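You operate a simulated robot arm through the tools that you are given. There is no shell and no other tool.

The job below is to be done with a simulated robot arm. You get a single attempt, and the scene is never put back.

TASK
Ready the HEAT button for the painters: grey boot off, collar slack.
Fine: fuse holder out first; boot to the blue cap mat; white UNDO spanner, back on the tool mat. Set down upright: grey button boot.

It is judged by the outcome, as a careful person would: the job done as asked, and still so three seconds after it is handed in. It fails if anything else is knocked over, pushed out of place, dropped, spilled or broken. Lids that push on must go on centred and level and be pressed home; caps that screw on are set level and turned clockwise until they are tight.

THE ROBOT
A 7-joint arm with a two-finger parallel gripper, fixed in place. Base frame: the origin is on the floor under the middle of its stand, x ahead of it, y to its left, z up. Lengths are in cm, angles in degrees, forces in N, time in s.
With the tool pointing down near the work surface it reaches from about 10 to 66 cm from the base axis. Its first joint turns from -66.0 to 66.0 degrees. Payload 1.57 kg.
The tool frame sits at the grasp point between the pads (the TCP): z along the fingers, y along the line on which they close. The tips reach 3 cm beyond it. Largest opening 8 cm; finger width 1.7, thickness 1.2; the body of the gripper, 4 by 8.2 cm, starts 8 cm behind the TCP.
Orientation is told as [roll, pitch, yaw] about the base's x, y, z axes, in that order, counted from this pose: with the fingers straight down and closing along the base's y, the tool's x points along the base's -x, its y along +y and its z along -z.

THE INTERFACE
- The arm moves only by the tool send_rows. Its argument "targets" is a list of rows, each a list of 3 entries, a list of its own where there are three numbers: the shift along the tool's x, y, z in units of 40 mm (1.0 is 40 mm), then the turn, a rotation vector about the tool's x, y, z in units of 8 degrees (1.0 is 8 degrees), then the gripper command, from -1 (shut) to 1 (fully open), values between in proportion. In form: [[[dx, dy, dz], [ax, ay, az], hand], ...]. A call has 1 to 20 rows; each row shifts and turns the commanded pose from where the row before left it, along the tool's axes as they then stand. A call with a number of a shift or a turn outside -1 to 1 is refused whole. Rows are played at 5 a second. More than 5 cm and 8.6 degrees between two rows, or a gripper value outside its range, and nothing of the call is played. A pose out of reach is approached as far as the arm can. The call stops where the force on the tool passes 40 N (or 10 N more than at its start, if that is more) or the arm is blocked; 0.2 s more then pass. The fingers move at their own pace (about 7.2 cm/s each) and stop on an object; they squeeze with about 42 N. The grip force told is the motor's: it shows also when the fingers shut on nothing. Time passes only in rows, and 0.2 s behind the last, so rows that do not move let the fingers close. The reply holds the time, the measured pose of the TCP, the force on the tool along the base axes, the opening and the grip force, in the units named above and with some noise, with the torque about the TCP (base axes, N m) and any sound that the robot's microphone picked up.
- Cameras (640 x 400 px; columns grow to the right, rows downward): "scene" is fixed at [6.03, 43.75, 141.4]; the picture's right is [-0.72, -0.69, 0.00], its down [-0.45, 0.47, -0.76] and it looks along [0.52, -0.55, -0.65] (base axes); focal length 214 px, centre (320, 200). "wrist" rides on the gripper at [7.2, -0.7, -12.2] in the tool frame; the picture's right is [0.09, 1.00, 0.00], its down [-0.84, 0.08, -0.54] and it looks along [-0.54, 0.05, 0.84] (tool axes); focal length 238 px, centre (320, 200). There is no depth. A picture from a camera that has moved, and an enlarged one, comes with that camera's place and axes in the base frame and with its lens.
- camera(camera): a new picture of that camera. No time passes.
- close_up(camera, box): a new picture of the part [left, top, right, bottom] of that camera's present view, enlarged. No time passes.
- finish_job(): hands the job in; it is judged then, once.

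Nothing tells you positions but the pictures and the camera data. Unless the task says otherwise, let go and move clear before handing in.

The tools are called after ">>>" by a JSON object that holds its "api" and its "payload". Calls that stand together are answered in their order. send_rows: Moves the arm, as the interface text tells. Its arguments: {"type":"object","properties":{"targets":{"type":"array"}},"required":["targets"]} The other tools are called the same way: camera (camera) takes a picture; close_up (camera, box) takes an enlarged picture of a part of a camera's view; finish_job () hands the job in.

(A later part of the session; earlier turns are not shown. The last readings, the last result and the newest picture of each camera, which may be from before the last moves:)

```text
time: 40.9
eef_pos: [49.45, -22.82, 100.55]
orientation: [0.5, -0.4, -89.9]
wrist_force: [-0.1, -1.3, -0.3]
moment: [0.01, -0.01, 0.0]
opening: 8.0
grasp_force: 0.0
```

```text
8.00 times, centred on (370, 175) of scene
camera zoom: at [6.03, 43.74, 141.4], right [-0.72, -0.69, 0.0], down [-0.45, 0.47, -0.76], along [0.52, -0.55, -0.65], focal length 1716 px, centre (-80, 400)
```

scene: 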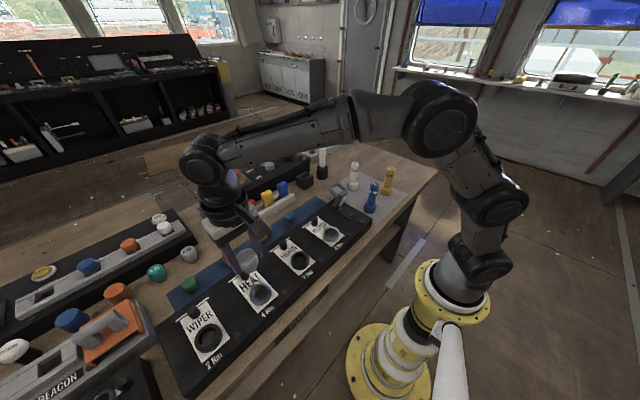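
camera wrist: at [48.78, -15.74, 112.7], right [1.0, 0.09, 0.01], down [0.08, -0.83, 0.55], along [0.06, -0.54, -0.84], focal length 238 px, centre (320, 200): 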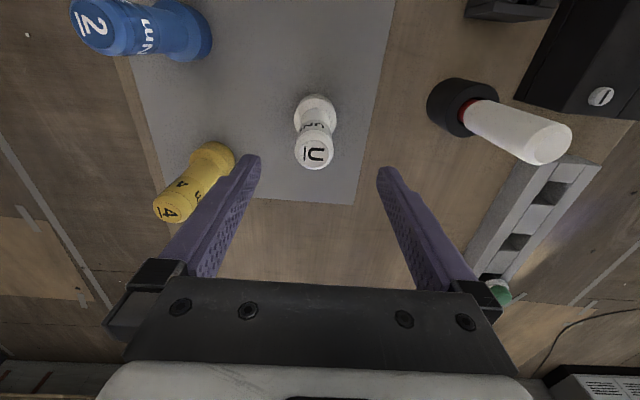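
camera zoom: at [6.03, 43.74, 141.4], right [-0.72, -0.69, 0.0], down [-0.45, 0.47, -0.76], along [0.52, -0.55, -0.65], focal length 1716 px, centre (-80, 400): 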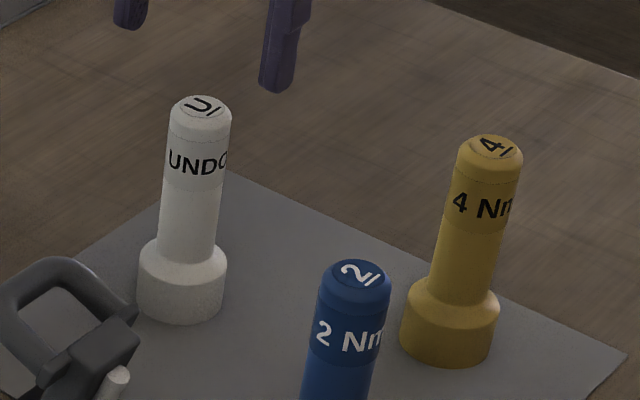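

>>> {"api": "send_rows", "payload": {"targets": [[[0.02, -0.06, 0.5], [0, 0, 0], 1], [[0, 0, 0.5], [0, 0, 0], 1], [[0, 0, 0], [0, 0, 0], 1]]}}

>>> {"api": "close_up", "payload": {"camera": "wrist", "box": [240, 80, 400, 230]}}

>>> {"api": "close_up", "payload": {"camera": "scene", "box": [330, 140, 400, 200]}}

```text
time: 41.7
eef_pos: [49.19, -22.7, 96.67]
orientation: [0.3, -0.2, -89.7]
wrist_force: [-0.1, -0.5, -0.3]
moment: [0.01, 0.04, 0.02]
opening: 7.95
grasp_force: 0.1
```

```text
2.67 times, centred on (320, 155) of wrist
camera zoom: at [48.56, -15.48, 108.77], right [1.0, 0.09, 0.01], down [0.08, -0.83, 0.55], along [0.06, -0.54, -0.84], focal length 636 px, centre (320, 320)
```

zoom: 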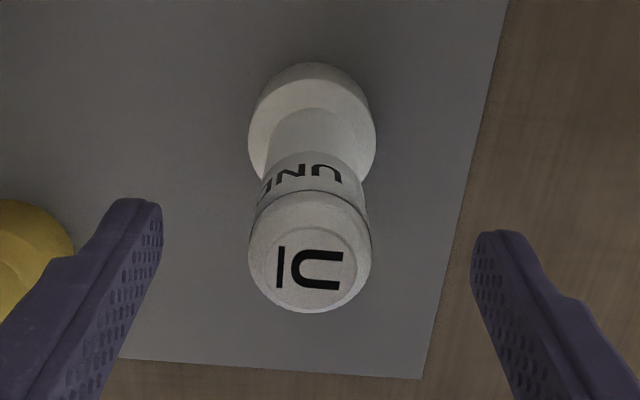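

```text
6.67 times, centred on (365, 170) of scene
camera zoom: at [6.03, 43.75, 141.4], right [-0.72, -0.69, 0.0], down [-0.45, 0.47, -0.76], along [0.52, -0.55, -0.65], focal length 1430 px, centre (20, 400)
```

zoom: 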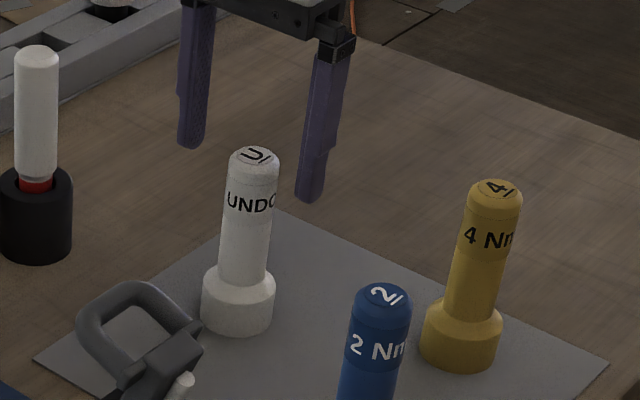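

The spanner is about 0.25 cm toward -x of centre, and in line within a few mm otherwise. I'll correct and descend around its base, keeping the palm above its top.

>>> {"api": "send_rows", "payload": {"targets": [[[0.03, -0.06, 0.5], [0, 0, 0], 1], [[0, 0, 0.5], [0, 0, 0], 1], [[0, 0, 0.5], [0, 0, 0], 1], [[0, 0, 0.4], [0, 0, 0], 1], [[0, 0, 0], [0, 0, 0], 1]]}}

>>> {"api": "close_up", "payload": {"camera": "wrist", "box": [240, 100, 400, 270]}}

>>> {"api": "close_up", "payload": {"camera": "scene", "box": [330, 140, 400, 200]}}

```text
time: 42.9
eef_pos: [48.85, -22.57, 88.94]
orientation: [0.3, -0.3, -89.8]
wrist_force: [0.5, -0.9, 1.1]
moment: [0.03, 0.02, 0.0]
opening: 8.01
grasp_force: 0.0
```

```text
2.35 times, centred on (320, 185) of wrist
camera zoom: at [48.21, -15.41, 101.1], right [1.0, 0.09, 0.01], down [0.08, -0.83, 0.55], along [0.06, -0.54, -0.84], focal length 561 px, centre (320, 235)
```

zoom: 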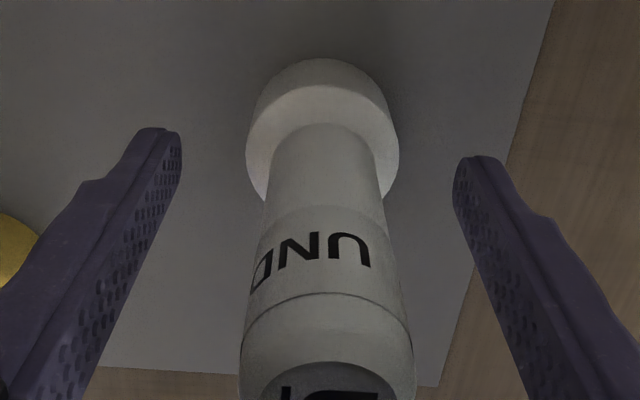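

```text
6.67 times, centred on (365, 170) of scene
camera zoom: at [6.03, 43.75, 141.4], right [-0.72, -0.69, 0.0], down [-0.45, 0.47, -0.76], along [0.52, -0.55, -0.65], focal length 1430 px, centre (20, 400)
```

zoom: 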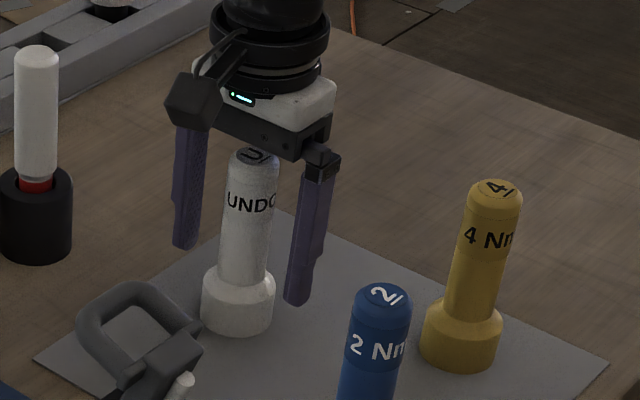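

The palm would come too close to the spanner top for a base grip, so I'll take the shaft, with the tips just above the shoulder.

>>> {"api": "send_rows", "payload": {"targets": [[[0, 0, -0.24], [0, 0, 0], 1], [[0, 0, 0], [0, 0, 0], -1], [[0, 0, 0], [0, 0, 0], -1], [[0, 0, 0], [0, 0, 0], -1], [[0, 0, 0], [0, 0, 0], -1]]}}

>>> {"api": "close_up", "payload": {"camera": "wrist", "box": [240, 100, 400, 270]}}

>>> {"api": "close_up", "payload": {"camera": "scene", "box": [330, 140, 400, 200]}}

```text
time: 44.1
eef_pos: [48.89, -22.58, 90.06]
orientation: [0.4, -0.3, -89.8]
wrist_force: [1.3, 0.7, 0.9]
moment: [-0.02, 0.05, 0.02]
opening: 3.12
grasp_force: 39.7
```

```text
2.35 times, centred on (320, 185) of wrist
camera zoom: at [48.25, -15.38, 102.13], right [1.0, 0.09, 0.01], down [0.08, -0.83, 0.55], along [0.06, -0.54, -0.84], focal length 561 px, centre (320, 235)
```

zoom: 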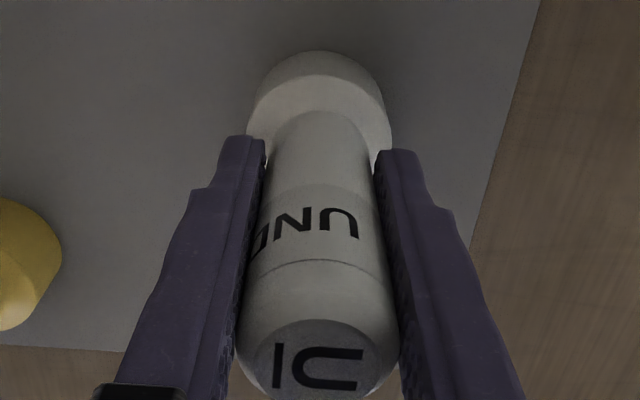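

```text
6.67 times, centred on (365, 170) of scene
camera zoom: at [6.03, 43.75, 141.4], right [-0.72, -0.69, 0.0], down [-0.45, 0.47, -0.76], along [0.52, -0.55, -0.65], focal length 1430 px, centre (20, 400)
```

zoom: 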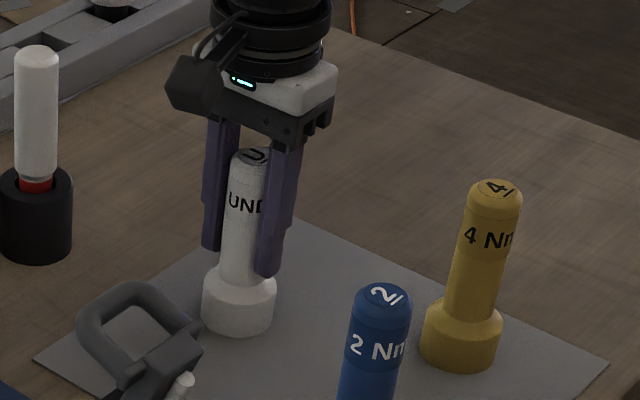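

Gripped the shaft (3.1 cm) at TCP z≈90.0 (I'll note this for putting it back). Lifting it clear.

>>> {"api": "send_rows", "payload": {"targets": [[[0, 0, -0.15], [0, 0, 0], -1], [[0, 0, -0.5], [0, 0, 0], -1], [[0, 0, -0.8], [0, 0, 0], -1], [[0, 0, -0.8], [0, 0, 0], -1], [[0, 0, -0.8], [0, 0, 0], -1], [[0, 0, -0.8], [0, 0, 0], -1], [[0, 0, 0], [0, 0, 0], -1]]}}

>>> {"api": "close_up", "payload": {"camera": "scene", "box": [320, 100, 400, 200]}}

>>> {"api": "close_up", "payload": {"camera": "wrist", "box": [240, 100, 400, 270]}}

```text
time: 45.7
eef_pos: [48.82, -22.43, 105.26]
orientation: [0.4, -0.2, -89.9]
wrist_force: [0.7, 0.1, -2.5]
moment: [0.02, 0.04, -0.02]
opening: 3.12
grasp_force: 39.7
```

```text
4.00 times, centred on (360, 150) of scene
camera zoom: at [6.03, 43.74, 141.4], right [-0.72, -0.69, 0.0], down [-0.45, 0.47, -0.76], along [0.52, -0.55, -0.65], focal length 858 px, centre (160, 400)
```

zoom: 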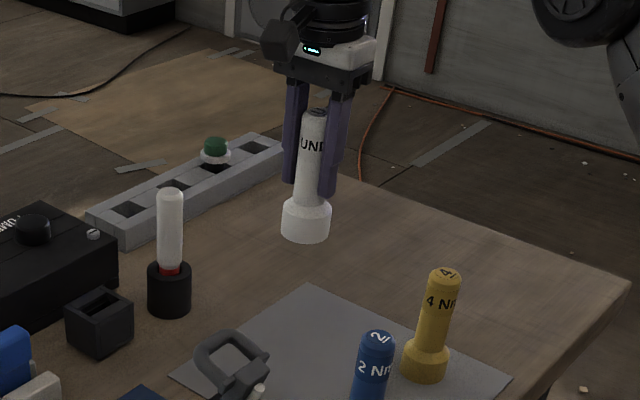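

```text
2.35 times, centred on (320, 185) of wrist
camera zoom: at [48.18, -15.31, 117.41], right [1.0, 0.09, 0.01], down [0.08, -0.83, 0.55], along [0.06, -0.54, -0.84], focal length 561 px, centre (320, 235)
```

zoom: 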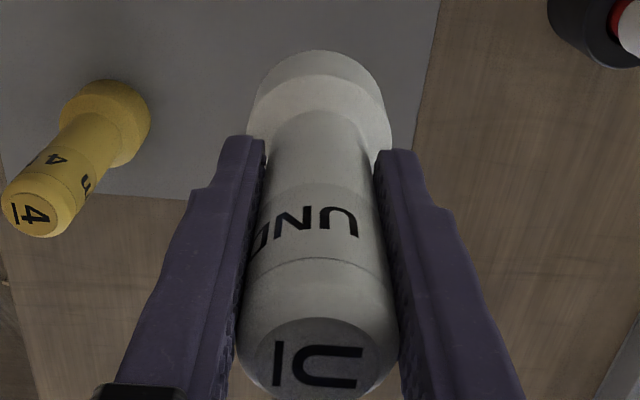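

Spanner held firmly (about 2.5 N weight). I'll raise it well over the open fuse holder and carry it to above HEAT.

>>> {"api": "send_rows", "payload": {"targets": [[[0, 0, -0.9], [0, 0, 0], -1], [[0, 0, -0.9], [0, 0, 0], -1], [[0.853, -0.208, 0], [0, 0, 0], -1], [[0.853, -0.208, 0], [0, 0, 0], -1], [[0.853, -0.208, 0], [0, 0, 0], -1], [[0.853, -0.208, 0], [0, 0, 0], -1], [[0.853, -0.208, 0], [0, 0, 0], -1], [[0.853, -0.208, 0], [0, 0, 0], -1], [[0.853, -0.208, 0], [0, 0, 0], -1], [[0.853, -0.208, 0], [0, 0, 0], -1], [[0, 0, 0], [0, 0, 0], -1]]}}

>>> {"api": "send_rows", "payload": {"targets": [[[0.853, -0.208, 0], [0, 0, 0], -1], [[0.853, -0.208, 0], [0, 0, 0], -1], [[0.853, -0.208, 0], [0, 0, 0], -1], [[0.853, -0.208, 0], [0, 0, 0], -1], [[0.853, -0.208, 0], [0, 0, 0], -1], [[0.853, -0.208, 0], [0, 0, 0], -1], [[0.853, -0.208, 0], [0, 0, 0], -1], [[0.853, -0.208, 0], [0, 0, 0], -1], [[0, 0, 0], [0, 0, 0], -1]]}}

>>> {"api": "camera", "payload": {"camera": "wrist"}}

>>> {"api": "camera", "payload": {"camera": "scene"}}

```text
time: 48.1
eef_pos: [42.01, 4.93, 112.29]
orientation: [0.3, -0.3, -89.9]
wrist_force: [-0.5, 1.0, -1.9]
moment: [0.02, 0.03, -0.03]
opening: 3.16
grasp_force: 40.3
```

```text
time: 50.1
eef_pos: [35.29, 32.08, 112.38]
orientation: [0.3, -0.1, -89.8]
wrist_force: [0.3, 0.2, -2.7]
moment: [0.0, 0.03, 0.01]
opening: 3.13
grasp_force: 39.9
```

```text
taken
camera wrist: at [34.7, 39.24, 124.56], right [1.0, 0.09, 0.01], down [0.08, -0.83, 0.55], along [0.06, -0.54, -0.84], focal length 238 px, centre (320, 200)
```

wrist: 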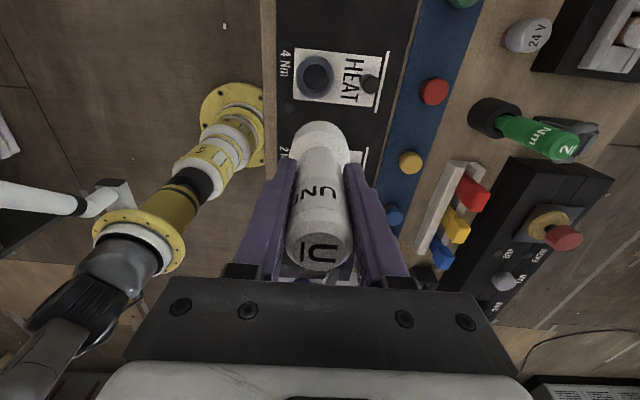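

```text
taken
```

scene: 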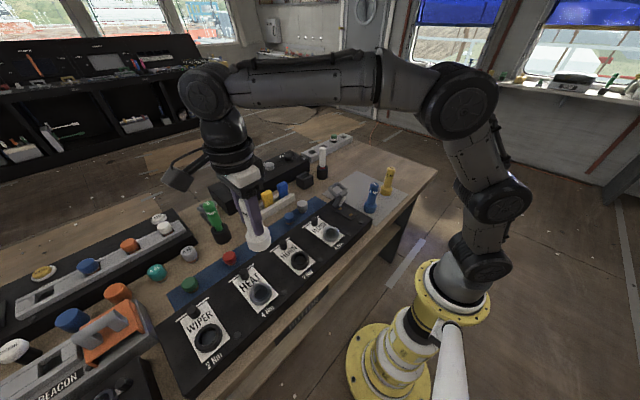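

HEAT's collar is visible ahead. Before engaging I'll check how far I can pre-rotate clockwise, so there is plenty of counter-clockwise travel.

>>> {"api": "send_rows", "payload": {"targets": [[[0.3, -0.05, 0], [0, 0, 0.9], -1], [[0.3, -0.05, 0], [0, 0, 0.9], -1], [[0, 0, 0], [0, 0, 0.9], -1], [[0, 0, 0], [0, 0, 0.9], -1], [[0, 0, 0], [0, 0, 0.9], -1], [[0, 0, 0], [0, 0, 0.9], -1], [[0, 0, 0], [0, 0, 0], -1]]}}

```text
time: 51.7
eef_pos: [36.93, 32.61, 112.19]
orientation: [-0.1, 0.1, -130.5]
wrist_force: [0.3, 0.3, -2.1]
moment: [0.03, -0.04, 0.0]
opening: 3.14
grasp_force: 40.5
out of reach, approached as far as the arm can: row 6
```

The clockwise limit is near -126° here, so I'll start at about -115°, which leaves roughly 300° of counter-clockwise travel. Backing off to that and taking a look at the collar.

>>> {"api": "send_rows", "payload": {"targets": [[[0, 0, 0], [0, 0, -0.95], -1], [[0, 0, 0], [0, 0, -0.98], -1], [[0, 0, 0], [0, 0, 0], -1]]}}

>>> {"api": "camera", "payload": {"camera": "wrist"}}

>>> {"api": "close_up", "payload": {"camera": "scene", "box": [220, 230, 300, 310]}}

```text
time: 52.5
eef_pos: [36.76, 32.62, 112.31]
orientation: [0.4, -0.1, -117.6]
wrist_force: [0.2, 1.1, -1.7]
moment: [-0.03, 0.01, 0.01]
opening: 3.14
grasp_force: 40.0
```

```text
taken
camera wrist: at [39.58, 39.28, 124.39], right [0.93, -0.38, 0.01], down [-0.32, -0.78, 0.54], along [-0.2, -0.51, -0.84], focal length 238 px, centre (320, 200)
```

wrist: 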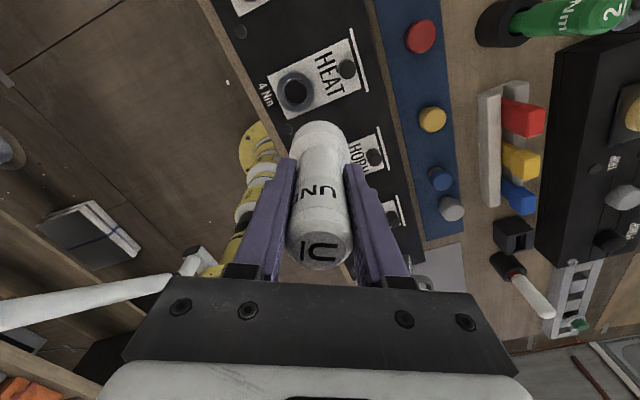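

```text
5.00 times, centred on (260, 270) of scene
camera zoom: at [6.03, 43.75, 141.4], right [-0.72, -0.69, 0.0], down [-0.45, 0.47, -0.76], along [0.52, -0.55, -0.65], focal length 1072 px, centre (620, -150)
```

zoom: 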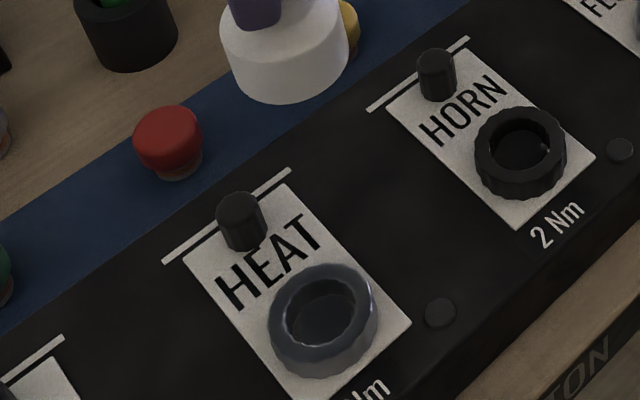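

>>> {"api": "close_up", "payload": {"camera": "wrist", "box": [240, 40, 380, 140]}}

>>> {"api": "close_up", "payload": {"camera": "scene", "box": [250, 275, 300, 315]}}

```text
4.00 times, centred on (310, 90) of wrist
camera zoom: at [39.58, 39.28, 124.39], right [0.93, -0.38, 0.01], down [-0.32, -0.78, 0.54], along [-0.2, -0.51, -0.84], focal length 953 px, centre (360, 640)
```

zoom: 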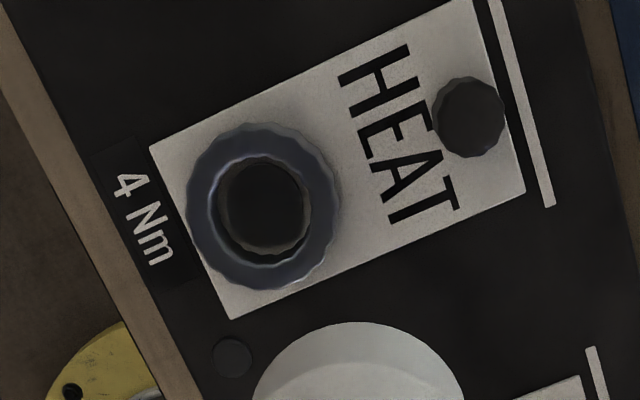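

```text
10.00 times, centred on (275, 295) of scene
camera zoom: at [6.03, 43.75, 141.4], right [-0.72, -0.69, 0.0], down [-0.45, 0.47, -0.76], along [0.52, -0.55, -0.65], focal length 2145 px, centre (770, -750)
```

zoom: 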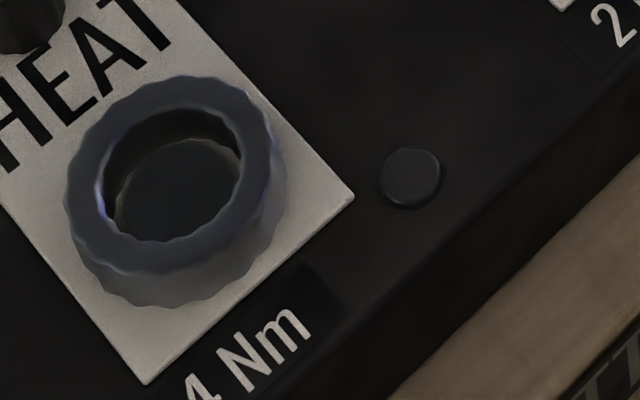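

The collar's fluted top ring is centred near (34.62, 35.58). I'll move the spanner over it and lower to about 1 cm above.

>>> {"api": "send_rows", "payload": {"targets": [[[0.408, -0.817, 0], [0, 0, 0], -1], [[0, 0, 0.8], [0, 0, 0], -1], [[0, 0, 0.8], [0, 0, 0], -1], [[0, 0, 0.8], [0, 0, 0], -1], [[0, 0, 0.7], [0, 0, 0], -1], [[0, 0, 0.4], [0, 0, 0], -1], [[0, 0, 0], [0, 0, 0], -1]]}}

>>> {"api": "camera", "payload": {"camera": "wrist"}}

>>> {"api": "close_up", "payload": {"camera": "scene", "box": [230, 240, 310, 310]}}

>>> {"api": "close_up", "payload": {"camera": "wrist", "box": [260, 80, 380, 180]}}

```text
time: 54.1
eef_pos: [34.86, 35.49, 98.21]
orientation: [0.4, -0.1, -117.6]
wrist_force: [-0.1, -0.4, -2.6]
moment: [0.03, 0.0, 0.01]
opening: 3.14
grasp_force: 40.0
```

```text
taken
camera wrist: at [37.57, 42.17, 110.32], right [0.93, -0.38, 0.01], down [-0.32, -0.78, 0.54], along [-0.2, -0.51, -0.84], focal length 238 px, centre (320, 200)
```

wrist: 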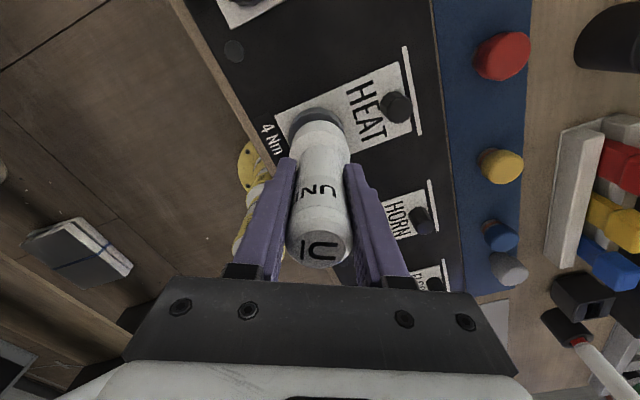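

```text
5.71 times, centred on (270, 275) of scene
camera zoom: at [6.03, 43.75, 141.4], right [-0.72, -0.69, 0.0], down [-0.45, 0.47, -0.76], along [0.52, -0.55, -0.65], focal length 1226 px, centre (606, -229)
```

zoom: 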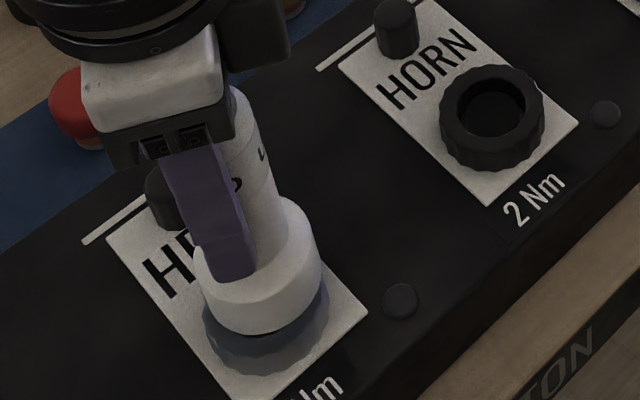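

```text
4.00 times, centred on (320, 130) of wrist
camera zoom: at [37.57, 42.17, 110.32], right [0.93, -0.38, 0.01], down [-0.32, -0.78, 0.54], along [-0.2, -0.51, -0.84], focal length 953 px, centre (320, 480)
```

zoom: 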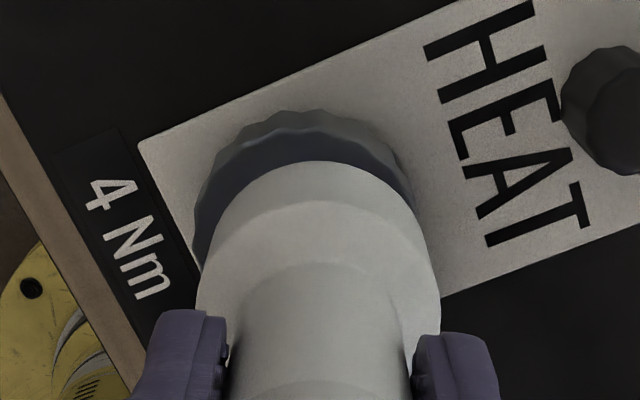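

The collar is about 0.3 cm to the side of the spanner axis (toward -x). Correcting that and lowering a little to verify.

>>> {"api": "send_rows", "payload": {"targets": [[[0, -0.076, 0], [0, 0, 0], -1], [[0, 0, 0.2], [0, 0, 0], -1], [[0, 0, 0], [0, 0, 0], -1]]}}

>>> {"api": "close_up", "payload": {"camera": "scene", "box": [240, 260, 300, 310]}}

>>> {"api": "close_up", "payload": {"camera": "wrist", "box": [260, 80, 380, 180]}}

```text
time: 54.9
eef_pos: [34.56, 35.66, 97.49]
orientation: [0.5, -0.1, -117.6]
wrist_force: [0.6, 0.8, -2.8]
moment: [0.02, 0.01, 0.0]
opening: 3.13
grasp_force: 39.8
```

```text
8.00 times, centred on (270, 285) of scene
camera zoom: at [6.03, 43.75, 141.4], right [-0.72, -0.69, 0.0], down [-0.45, 0.47, -0.76], along [0.52, -0.55, -0.65], focal length 1716 px, centre (720, -480)
```

zoom: 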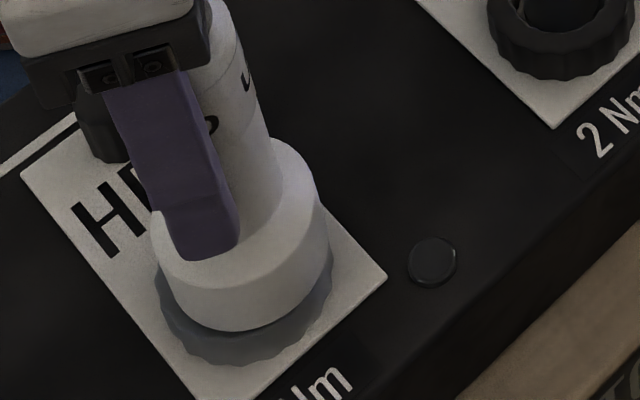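

```text
4.00 times, centred on (320, 130) of wrist
camera zoom: at [37.23, 42.31, 109.58], right [0.93, -0.38, 0.01], down [-0.32, -0.78, 0.54], along [-0.2, -0.51, -0.84], focal length 953 px, centre (320, 480)
```

zoom: 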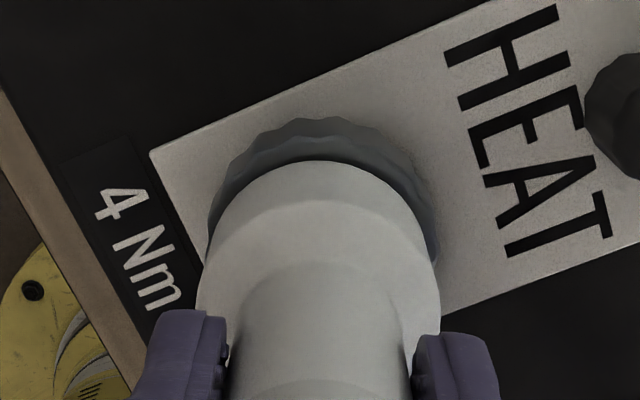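

Now concentric. Lowering gently in 2 mm steps until contact.

>>> {"api": "send_rows", "payload": {"targets": [[[0, 0, 0.05], [0, 0, 0], -1], [[0, 0, 0.05], [0, 0, 0], -1], [[0, 0, 0], [0, 0, 0], -1]]}}

```text
time: 55.7
eef_pos: [34.33, 35.81, 97.25]
orientation: [0.5, 0.1, -117.6]
wrist_force: [0.4, -4.7, 13.2]
moment: [-0.35, 0.52, 0.15]
opening: 3.13
grasp_force: 40.0
```

>>> {"api": "close_up", "payload": {"camera": "scene", "box": [240, 260, 300, 310]}}

>>> {"api": "close_up", "payload": {"camera": "wrist", "box": [260, 80, 380, 180]}}

```text
8.00 times, centred on (270, 285) of scene
camera zoom: at [6.02, 43.72, 141.41], right [-0.72, -0.69, 0.0], down [-0.45, 0.47, -0.76], along [0.52, -0.55, -0.65], focal length 1716 px, centre (720, -480)
```

zoom: 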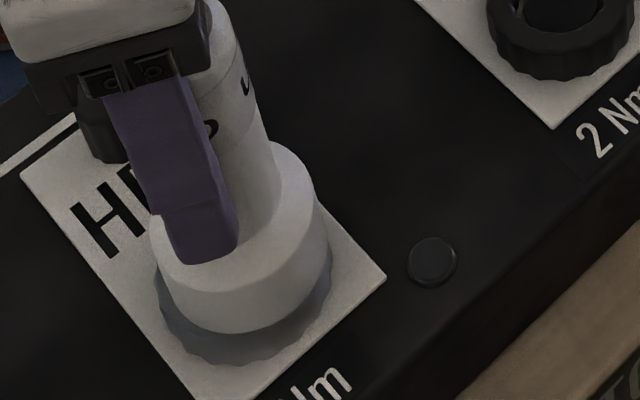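

```text
4.00 times, centred on (320, 130) of wrist
camera zoom: at [37.22, 42.31, 109.42], right [0.93, -0.38, 0.01], down [-0.32, -0.78, 0.54], along [-0.2, -0.5, -0.84], focal length 953 px, centre (320, 480)
```

zoom: 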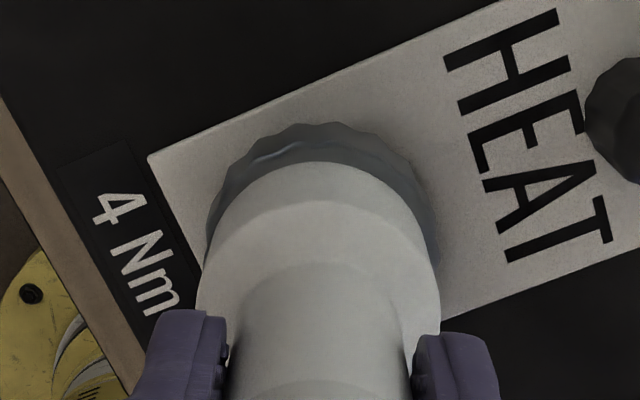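

Contact at TCP z≈97.2, about 16 N of load, and spanner and collar look concentric. Now I'll turn slowly counter-clockwise with light pressure, watching torque and sound.

>>> {"api": "send_rows", "payload": {"targets": [[[0, 0, 0], [0, 0, -0.4], -1], [[0, 0, 0], [0, 0, -0.4], -1], [[0, 0, 0], [0, 0, -0.4], -1], [[0, 0, 0], [0, 0, 0], -1]]}}

>>> {"api": "close_up", "payload": {"camera": "scene", "box": [240, 260, 300, 310]}}

>>> {"api": "close_up", "payload": {"camera": "wrist", "box": [260, 80, 380, 180]}}

```text
time: 56.7
eef_pos: [34.48, 35.76, 97.23]
orientation: [0.4, 0.0, -107.8]
wrist_force: [-3.0, -3.1, 21.1]
moment: [-0.21, 0.83, 0.15]
opening: 3.15
grasp_force: 40.8
```

```text
8.00 times, centred on (270, 285) of scene
camera zoom: at [6.0, 43.71, 141.41], right [-0.72, -0.69, 0.0], down [-0.45, 0.47, -0.76], along [0.52, -0.55, -0.65], focal length 1716 px, centre (720, -480)
```

zoom: 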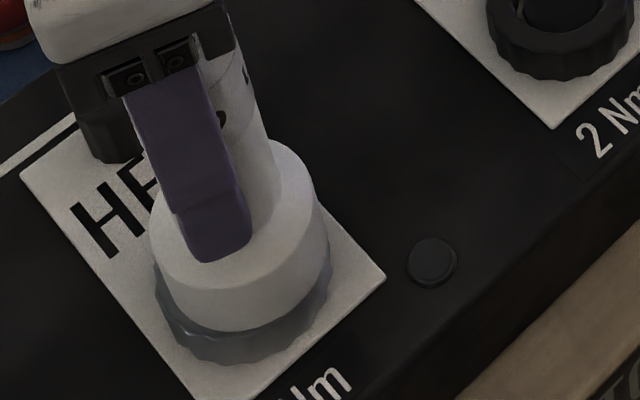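

```text
4.00 times, centred on (320, 130) of wrist
camera zoom: at [36.06, 42.68, 109.38], right [0.98, -0.22, 0.01], down [-0.19, -0.82, 0.54], along [-0.11, -0.53, -0.84], focal length 953 px, centre (320, 480)
```

zoom: 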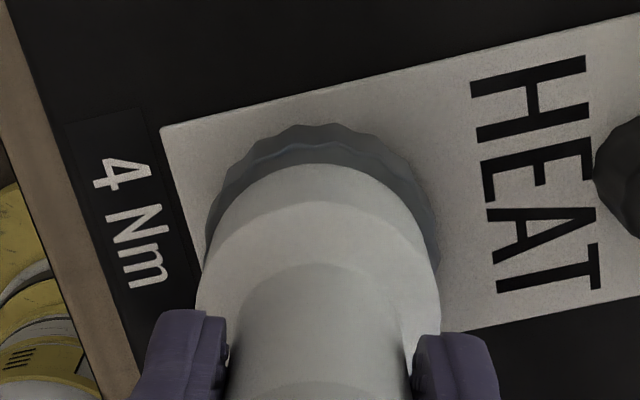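

Torque is near zero so far, so I need to see whether the collar itself is turning. I'll compare collar flutes before and after a small turn.

>>> {"api": "close_up", "payload": {"camera": "scene", "box": [254, 288, 286, 308]}}

>>> {"api": "send_rows", "payload": {"targets": [[[0, 0, 0], [0, 0, -0.4], -1], [[0, 0, 0], [0, 0, -0.4], -1], [[0, 0, 0], [0, 0, 0], -1]]}}

>>> {"api": "close_up", "payload": {"camera": "scene", "box": [254, 288, 286, 308]}}

```text
16.00 times, centred on (270, 298) of scene
camera zoom: at [6.0, 43.71, 141.41], right [-0.72, -0.69, 0.0], down [-0.45, 0.47, -0.76], along [0.52, -0.55, -0.65], focal length 3432 px, centre (1120, -1368)
```

zoom: 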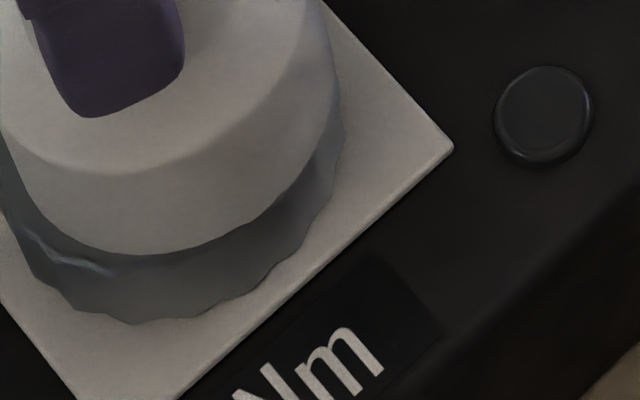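

```text
time: 57.5
eef_pos: [34.48, 35.75, 97.16]
orientation: [0.4, 0.1, -101.6]
wrist_force: [-4.4, -4.1, 27.6]
moment: [-0.26, 1.08, 0.15]
opening: 3.13
grasp_force: 40.2
```

```text
16.00 times, centred on (270, 298) of scene
camera zoom: at [5.99, 43.71, 141.41], right [-0.72, -0.69, 0.0], down [-0.45, 0.47, -0.76], along [0.52, -0.55, -0.65], focal length 3432 px, centre (1120, -1368)
```

zoom: 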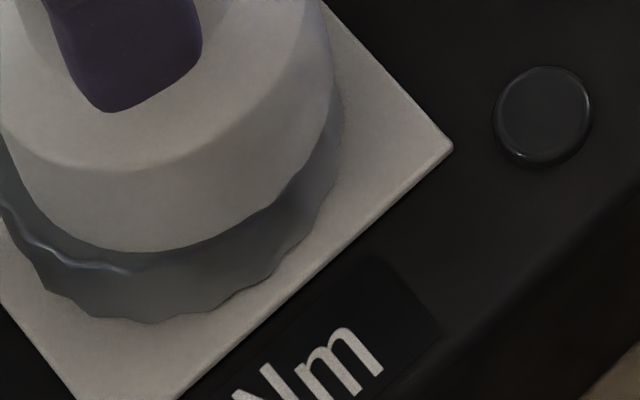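

The collar flutes are moving with the spanner, so it is turning counter-clockwise. The upward force is growing as it unscrews, so I'll let the hand rise slightly while turning.

>>> {"api": "send_rows", "payload": {"targets": [[[0, 0, -0.03], [0, 0, 0], -1], [[0, 0, 0], [0, 0, -0.5], -1], [[0, 0, 0], [0, 0, -0.5], -1], [[0, 0, 0], [0, 0, -0.5], -1], [[0, 0, 0], [0, 0, 0], -1]]}}

>>> {"api": "close_up", "payload": {"camera": "scene", "box": [254, 288, 286, 308]}}

>>> {"api": "close_up", "payload": {"camera": "wrist", "box": [260, 80, 380, 180]}}

```text
time: 58.7
eef_pos: [34.35, 35.63, 97.32]
orientation: [0.4, -0.3, -89.5]
wrist_force: [-2.4, -2.8, 19.2]
moment: [-0.17, 0.62, 0.15]
opening: 3.12
grasp_force: 40.0
```

```text
16.00 times, centred on (270, 298) of scene
camera zoom: at [6.01, 43.72, 141.41], right [-0.72, -0.69, 0.0], down [-0.45, 0.47, -0.76], along [0.52, -0.55, -0.65], focal length 3432 px, centre (1120, -1368)
```

zoom: 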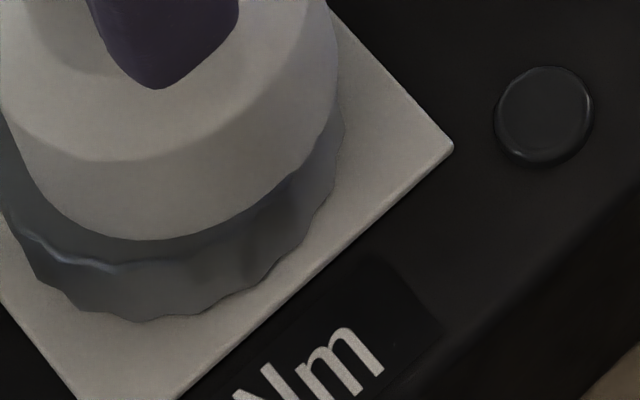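

```text
4.00 times, centred on (320, 130) of wrist
camera zoom: at [33.75, 42.75, 109.31], right [0.99, 0.1, 0.01], down [0.08, -0.83, 0.55], along [0.06, -0.54, -0.84], focal length 953 px, centre (320, 480)
```

zoom: 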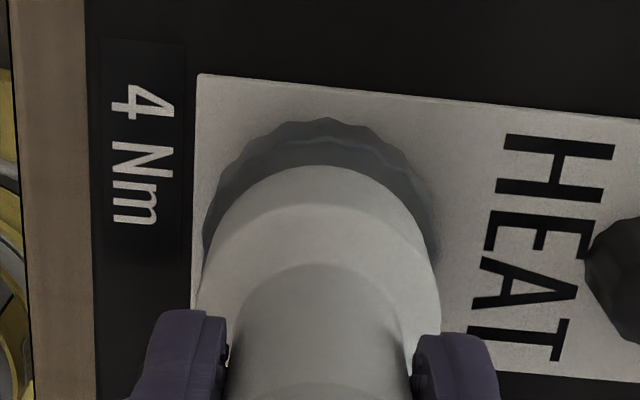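

>>> {"api": "close_up", "payload": {"camera": "scene", "box": [252, 294, 276, 309]}}

>>> {"api": "send_rows", "payload": {"targets": [[[0, 0, -0.02], [0, 0, -0.5], -1], [[0, 0, 0], [0, 0, -0.5], -1], [[0, 0, 0], [0, 0, 0], -1]]}}

>>> {"api": "close_up", "payload": {"camera": "scene", "box": [252, 294, 276, 309]}}

>>> {"api": "close_up", "payload": {"camera": "wrist", "box": [280, 90, 370, 160]}}

```text
16.00 times, centred on (264, 302) of scene
camera zoom: at [6.01, 43.72, 141.41], right [-0.72, -0.69, 0.0], down [-0.45, 0.47, -0.76], along [0.52, -0.55, -0.65], focal length 3432 px, centre (1216, -1424)
```

zoom: 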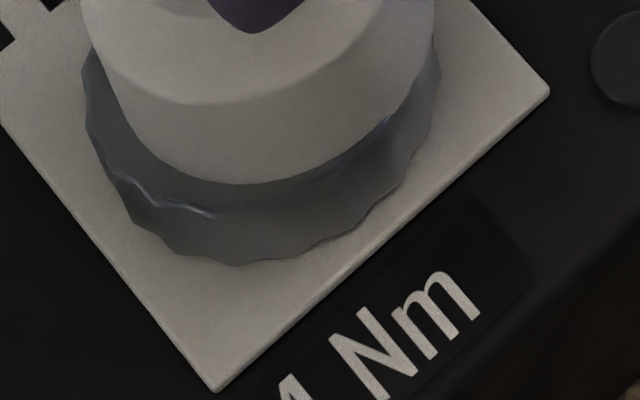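

```text
time: 59.5
eef_pos: [34.35, 35.5, 97.21]
orientation: [0.1, -0.4, -81.6]
wrist_force: [-1.6, -1.1, 3.9]
moment: [-0.01, 0.18, 0.04]
opening: 3.15
grasp_force: 39.8
```

```text
16.00 times, centred on (264, 302) of scene
camera zoom: at [6.02, 43.74, 141.4], right [-0.72, -0.69, 0.0], down [-0.45, 0.47, -0.76], along [0.52, -0.55, -0.65], focal length 3432 px, centre (1216, -1424)
```

zoom: 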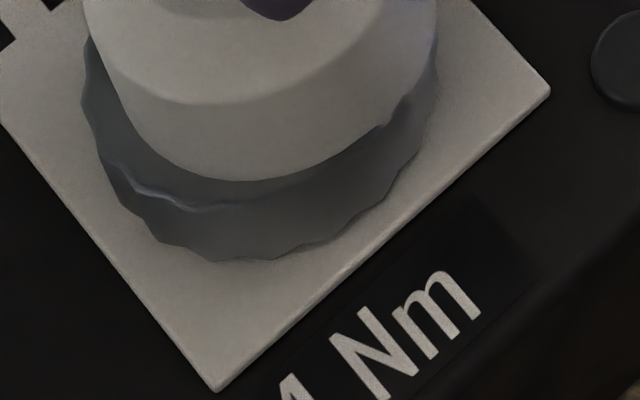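

```text
5.71 times, centred on (325, 125) of wrist
camera zoom: at [32.72, 42.59, 109.27], right [0.97, 0.24, 0.0], down [0.2, -0.81, 0.55], along [0.13, -0.53, -0.84], focal length 1362 px, centre (291, 629)
```

zoom: 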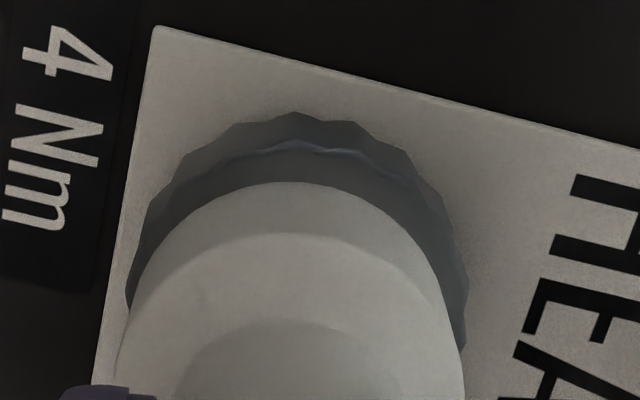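

>>> {"api": "send_rows", "payload": {"targets": [[[0, 0, 0], [0, 0, -0.5], -1], [[0, 0, 0], [0, 0, -0.5], -1], [[0, 0, 0], [0, 0, 0], -1]]}}

>>> {"api": "close_up", "payload": {"camera": "scene", "box": [252, 294, 276, 309]}}

>>> {"api": "close_up", "payload": {"camera": "wrist", "box": [280, 90, 370, 160]}}

```text
time: 60.3
eef_pos: [34.39, 35.62, 97.19]
orientation: [0.2, -0.5, -73.6]
wrist_force: [0.8, -0.2, -2.7]
moment: [0.0, 0.01, 0.0]
opening: 3.13
grasp_force: 39.5
```

```text
16.00 times, centred on (264, 302) of scene
camera zoom: at [6.03, 43.75, 141.4], right [-0.72, -0.69, 0.0], down [-0.45, 0.47, -0.76], along [0.52, -0.55, -0.65], focal length 3432 px, centre (1216, -1424)
```

zoom: 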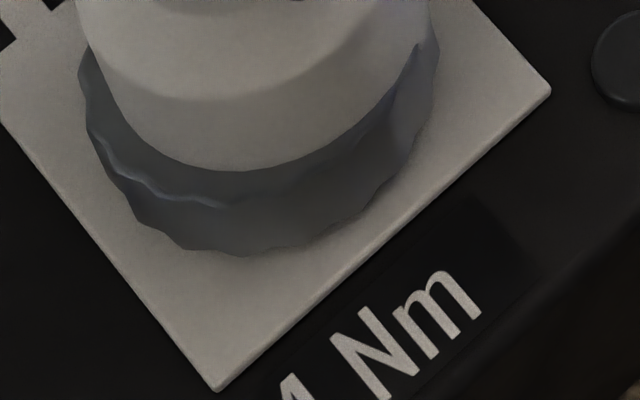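

```text
5.71 times, centred on (325, 125) of wrist
camera zoom: at [31.81, 42.31, 109.27], right [0.93, 0.37, 0.0], down [0.31, -0.78, 0.55], along [0.2, -0.51, -0.84], focal length 1362 px, centre (291, 629)
```

zoom: 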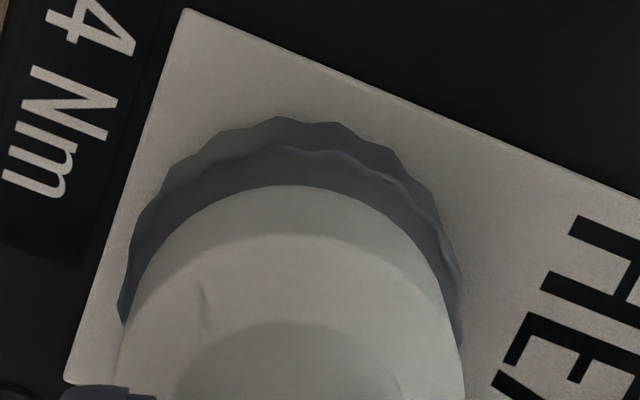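

The load vanished at this angle while the height stayed the same. It looks like the spanner's teeth are now lined up with the collar's gaps, so I'll lower gently to seat it.

>>> {"api": "send_rows", "payload": {"targets": [[[0, 0, 0.05], [0, 0, 0], -1], [[0, 0, 0.05], [0, 0, 0], -1], [[0, 0, 0], [0, 0, 0], -1]]}}

>>> {"api": "close_up", "payload": {"camera": "scene", "box": [252, 294, 276, 309]}}

```text
time: 61.1
eef_pos: [34.55, 35.71, 97.18]
orientation: [0.6, -0.2, -73.6]
wrist_force: [-0.8, -7.1, 25.2]
moment: [-0.82, 0.64, 0.17]
opening: 3.15
grasp_force: 39.8
```

```text
16.00 times, centred on (264, 302) of scene
camera zoom: at [6.0, 43.7, 141.41], right [-0.72, -0.69, 0.0], down [-0.45, 0.47, -0.76], along [0.52, -0.55, -0.65], focal length 3432 px, centre (1216, -1424)
```

zoom: 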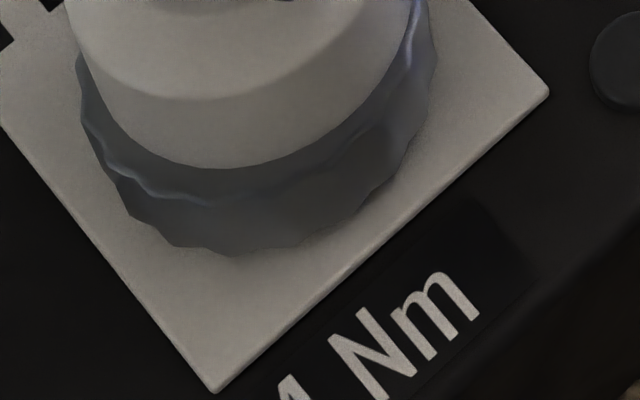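

The spanner sits about 0.38 cm off the tool axis (toward tool -x), so it is not actually concentric, and turning made it orbit. I'll lift slightly, re-centre it on the collar and check again.

>>> {"api": "send_rows", "payload": {"targets": [[[0, 0, -0.15], [0, 0, 0], -1], [[0.09, 0, 0], [0, 0, 0], -1], [[0, 0, 0], [0, 0, 0], -1]]}}

>>> {"api": "close_up", "payload": {"camera": "scene", "box": [246, 280, 278, 308]}}

>>> {"api": "close_up", "payload": {"camera": "wrist", "box": [270, 90, 370, 180]}}

```text
time: 61.9
eef_pos: [34.23, 35.97, 97.31]
orientation: [0.1, -0.4, -73.5]
wrist_force: [-0.2, 0.1, -2.6]
moment: [0.02, 0.03, -0.01]
opening: 3.14
grasp_force: 40.3
```

```text
14.29 times, centred on (262, 294) of scene
camera zoom: at [6.03, 43.75, 141.4], right [-0.72, -0.69, 0.0], down [-0.45, 0.47, -0.76], along [0.52, -0.55, -0.65], focal length 3064 px, centre (1149, -1143)
```

zoom: 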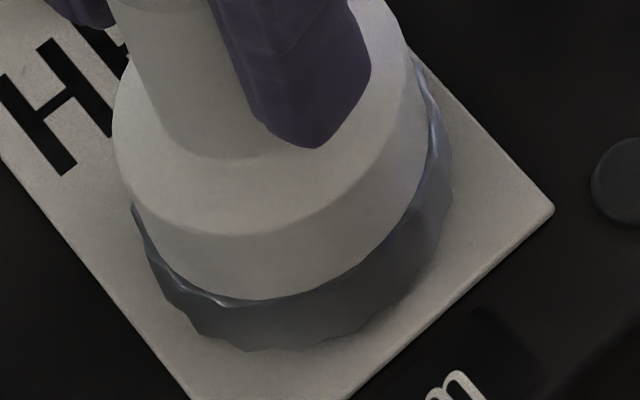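

```text
4.44 times, centred on (320, 135) of wrist
camera zoom: at [31.69, 42.71, 109.4], right [0.93, 0.37, 0.0], down [0.31, -0.78, 0.55], along [0.2, -0.51, -0.84], focal length 1059 px, centre (320, 489)
```

zoom: 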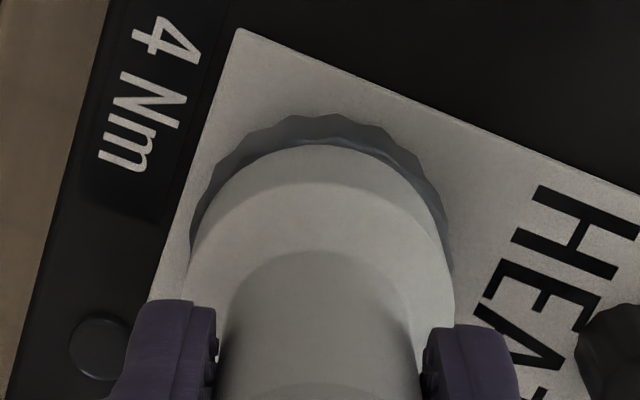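

>>> {"api": "close_up", "payload": {"camera": "scene", "box": [252, 294, 276, 309]}}

>>> {"api": "send_rows", "payload": {"targets": [[[0, 0, -0.9], [0, 0, 0], -1], [[0, 0, -0.9], [0, 0, 0], -1], [[0, 0, -0.9], [0, 0, 0], -1], [[0, 0, -0.9], [0, 0, 0], -1], [[0, 0, 0], [0, 0, 0], -1]]}}

>>> {"api": "close_up", "payload": {"camera": "scene", "box": [252, 294, 276, 309]}}

>>> {"api": "close_up", "payload": {"camera": "scene", "box": [250, 275, 300, 315]}}

>>> {"api": "close_up", "payload": {"camera": "scene", "box": [220, 210, 300, 290]}}

```text
16.00 times, centred on (264, 302) of scene
camera zoom: at [6.03, 43.75, 141.4], right [-0.72, -0.69, 0.0], down [-0.45, 0.47, -0.76], along [0.52, -0.55, -0.65], focal length 3432 px, centre (1216, -1424)
```

zoom: 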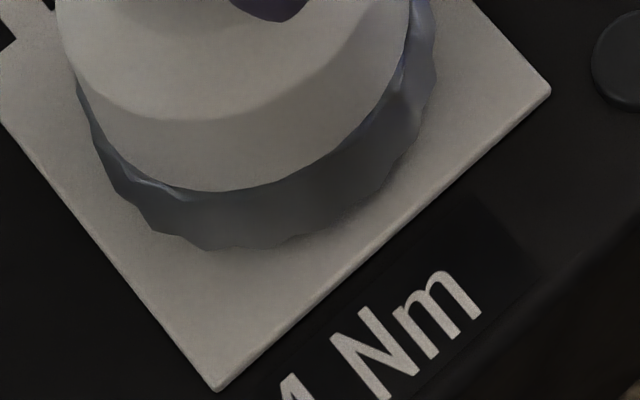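

```text
time: 63.1
eef_pos: [34.16, 36.07, 111.91]
orientation: [0.1, -0.4, -73.6]
wrist_force: [0.8, 0.0, -1.8]
moment: [0.02, -0.01, 0.0]
opening: 3.14
grasp_force: 40.0
```

```text
16.00 times, centred on (264, 302) of scene
camera zoom: at [6.03, 43.75, 141.4], right [-0.72, -0.69, 0.0], down [-0.45, 0.47, -0.76], along [0.52, -0.55, -0.65], focal length 3432 px, centre (1216, -1424)
```

zoom: 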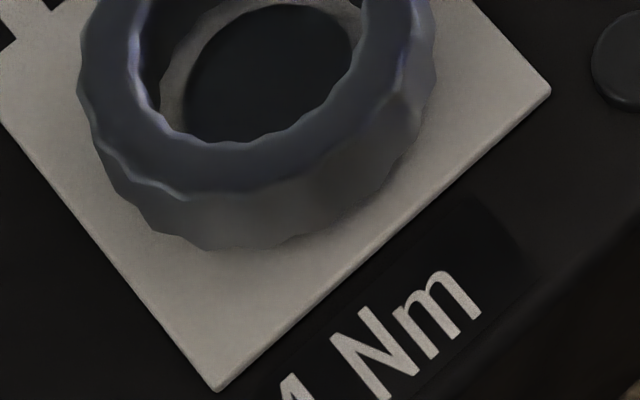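

```text
10.00 times, centred on (275, 295) of scene
camera zoom: at [6.03, 43.75, 141.4], right [-0.72, -0.69, 0.0], down [-0.45, 0.47, -0.76], along [0.52, -0.55, -0.65], focal length 2145 px, centre (770, -750)
```

zoom: 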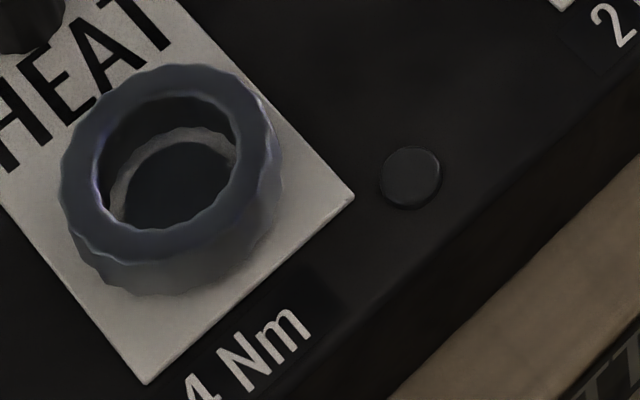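

```text
5.00 times, centred on (260, 250) of scene
camera zoom: at [6.03, 43.75, 141.4], right [-0.72, -0.69, 0.0], down [-0.45, 0.47, -0.76], along [0.52, -0.55, -0.65], focal length 1072 px, centre (620, -50)
```

zoom: 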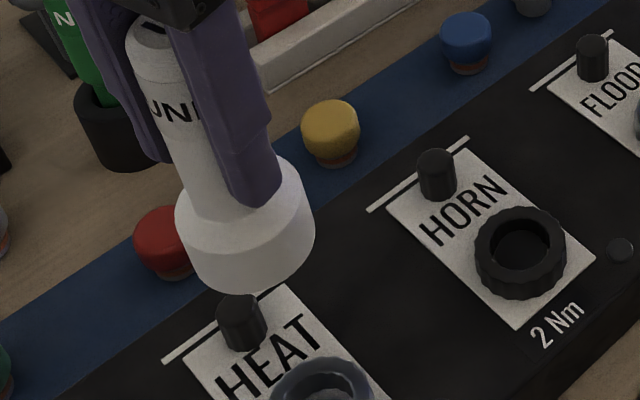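

The collar has clearly come up off its seat: it sits about 0.35 cm higher than before, with label visible around the button inside. I'll compare it with the still-tight FLOOD and HORN collars.

>>> {"api": "close_up", "payload": {"camera": "scene", "box": [308, 220, 348, 250]}}

>>> {"api": "close_up", "payload": {"camera": "scene", "box": [280, 245, 320, 275]}}

>>> {"api": "close_up", "payload": {"camera": "scene", "box": [244, 275, 284, 305]}}

>>> {"api": "camera", "payload": {"camera": "wrist"}}

```text
13.33 times, centred on (328, 235) of scene
camera zoom: at [6.03, 43.75, 141.4], right [-0.72, -0.69, 0.0], down [-0.45, 0.47, -0.76], along [0.52, -0.55, -0.65], focal length 2860 px, centre (213, -267)
```

zoom: 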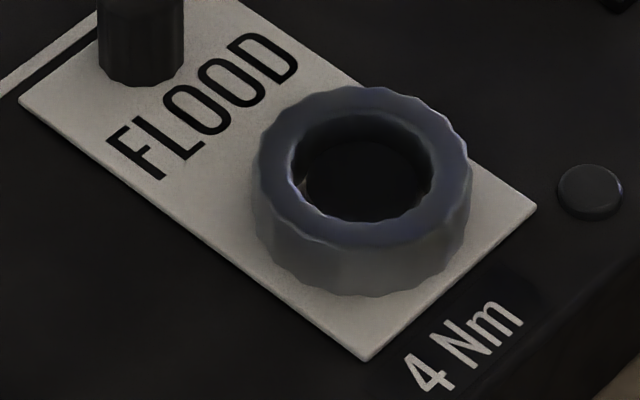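

```text
13.33 times, centred on (300, 260) of scene
camera zoom: at [6.03, 43.75, 141.4], right [-0.72, -0.69, 0.0], down [-0.45, 0.47, -0.76], along [0.52, -0.55, -0.65], focal length 2860 px, centre (587, -600)
```

zoom: 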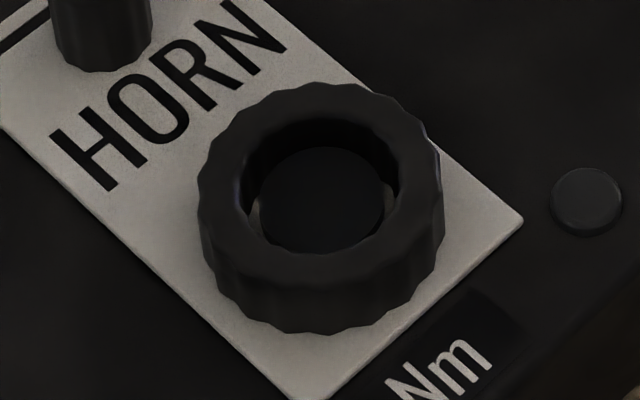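

```text
13.33 times, centred on (264, 290) of scene
camera zoom: at [6.03, 43.75, 141.4], right [-0.72, -0.69, 0.0], down [-0.45, 0.47, -0.76], along [0.52, -0.55, -0.65], focal length 2860 px, centre (1067, -1000)
```

zoom: 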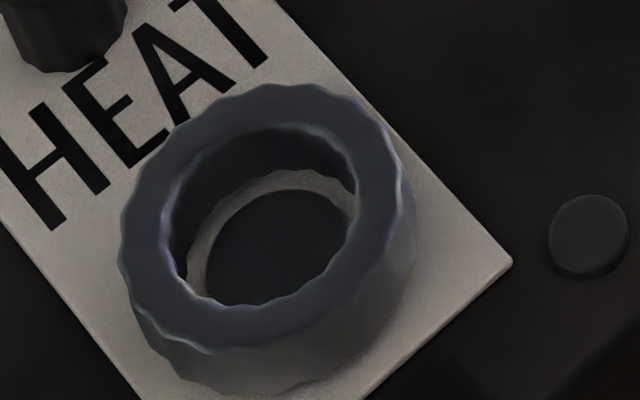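

```text
taken
camera wrist: at [31.64, 42.74, 123.97], right [0.93, 0.37, 0.0], down [0.31, -0.78, 0.55], along [0.2, -0.51, -0.84], focal length 238 px, centre (320, 200)
```

wrist: 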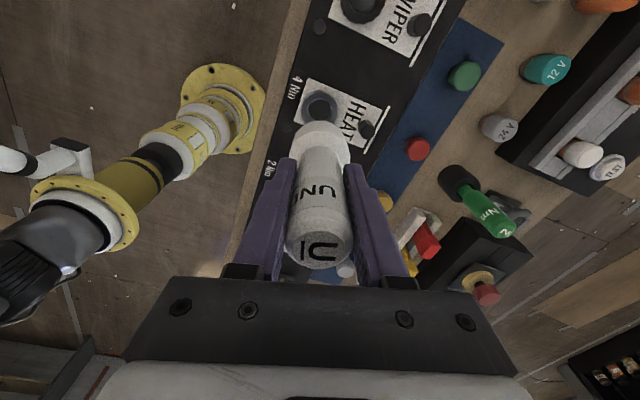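

>>> {"api": "close_up", "payload": {"camera": "wrist", "box": [270, 60, 400, 160]}}

```text
4.00 times, centred on (335, 110) of wrist
camera zoom: at [31.64, 42.74, 123.97], right [0.93, 0.37, 0.0], down [0.31, -0.78, 0.55], along [0.2, -0.51, -0.84], focal length 953 px, centre (260, 560)
```

zoom: 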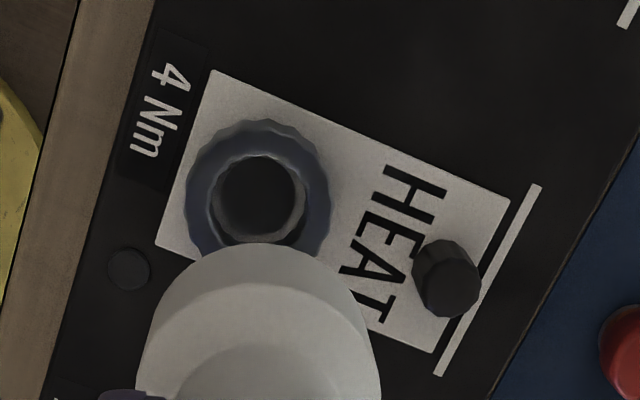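

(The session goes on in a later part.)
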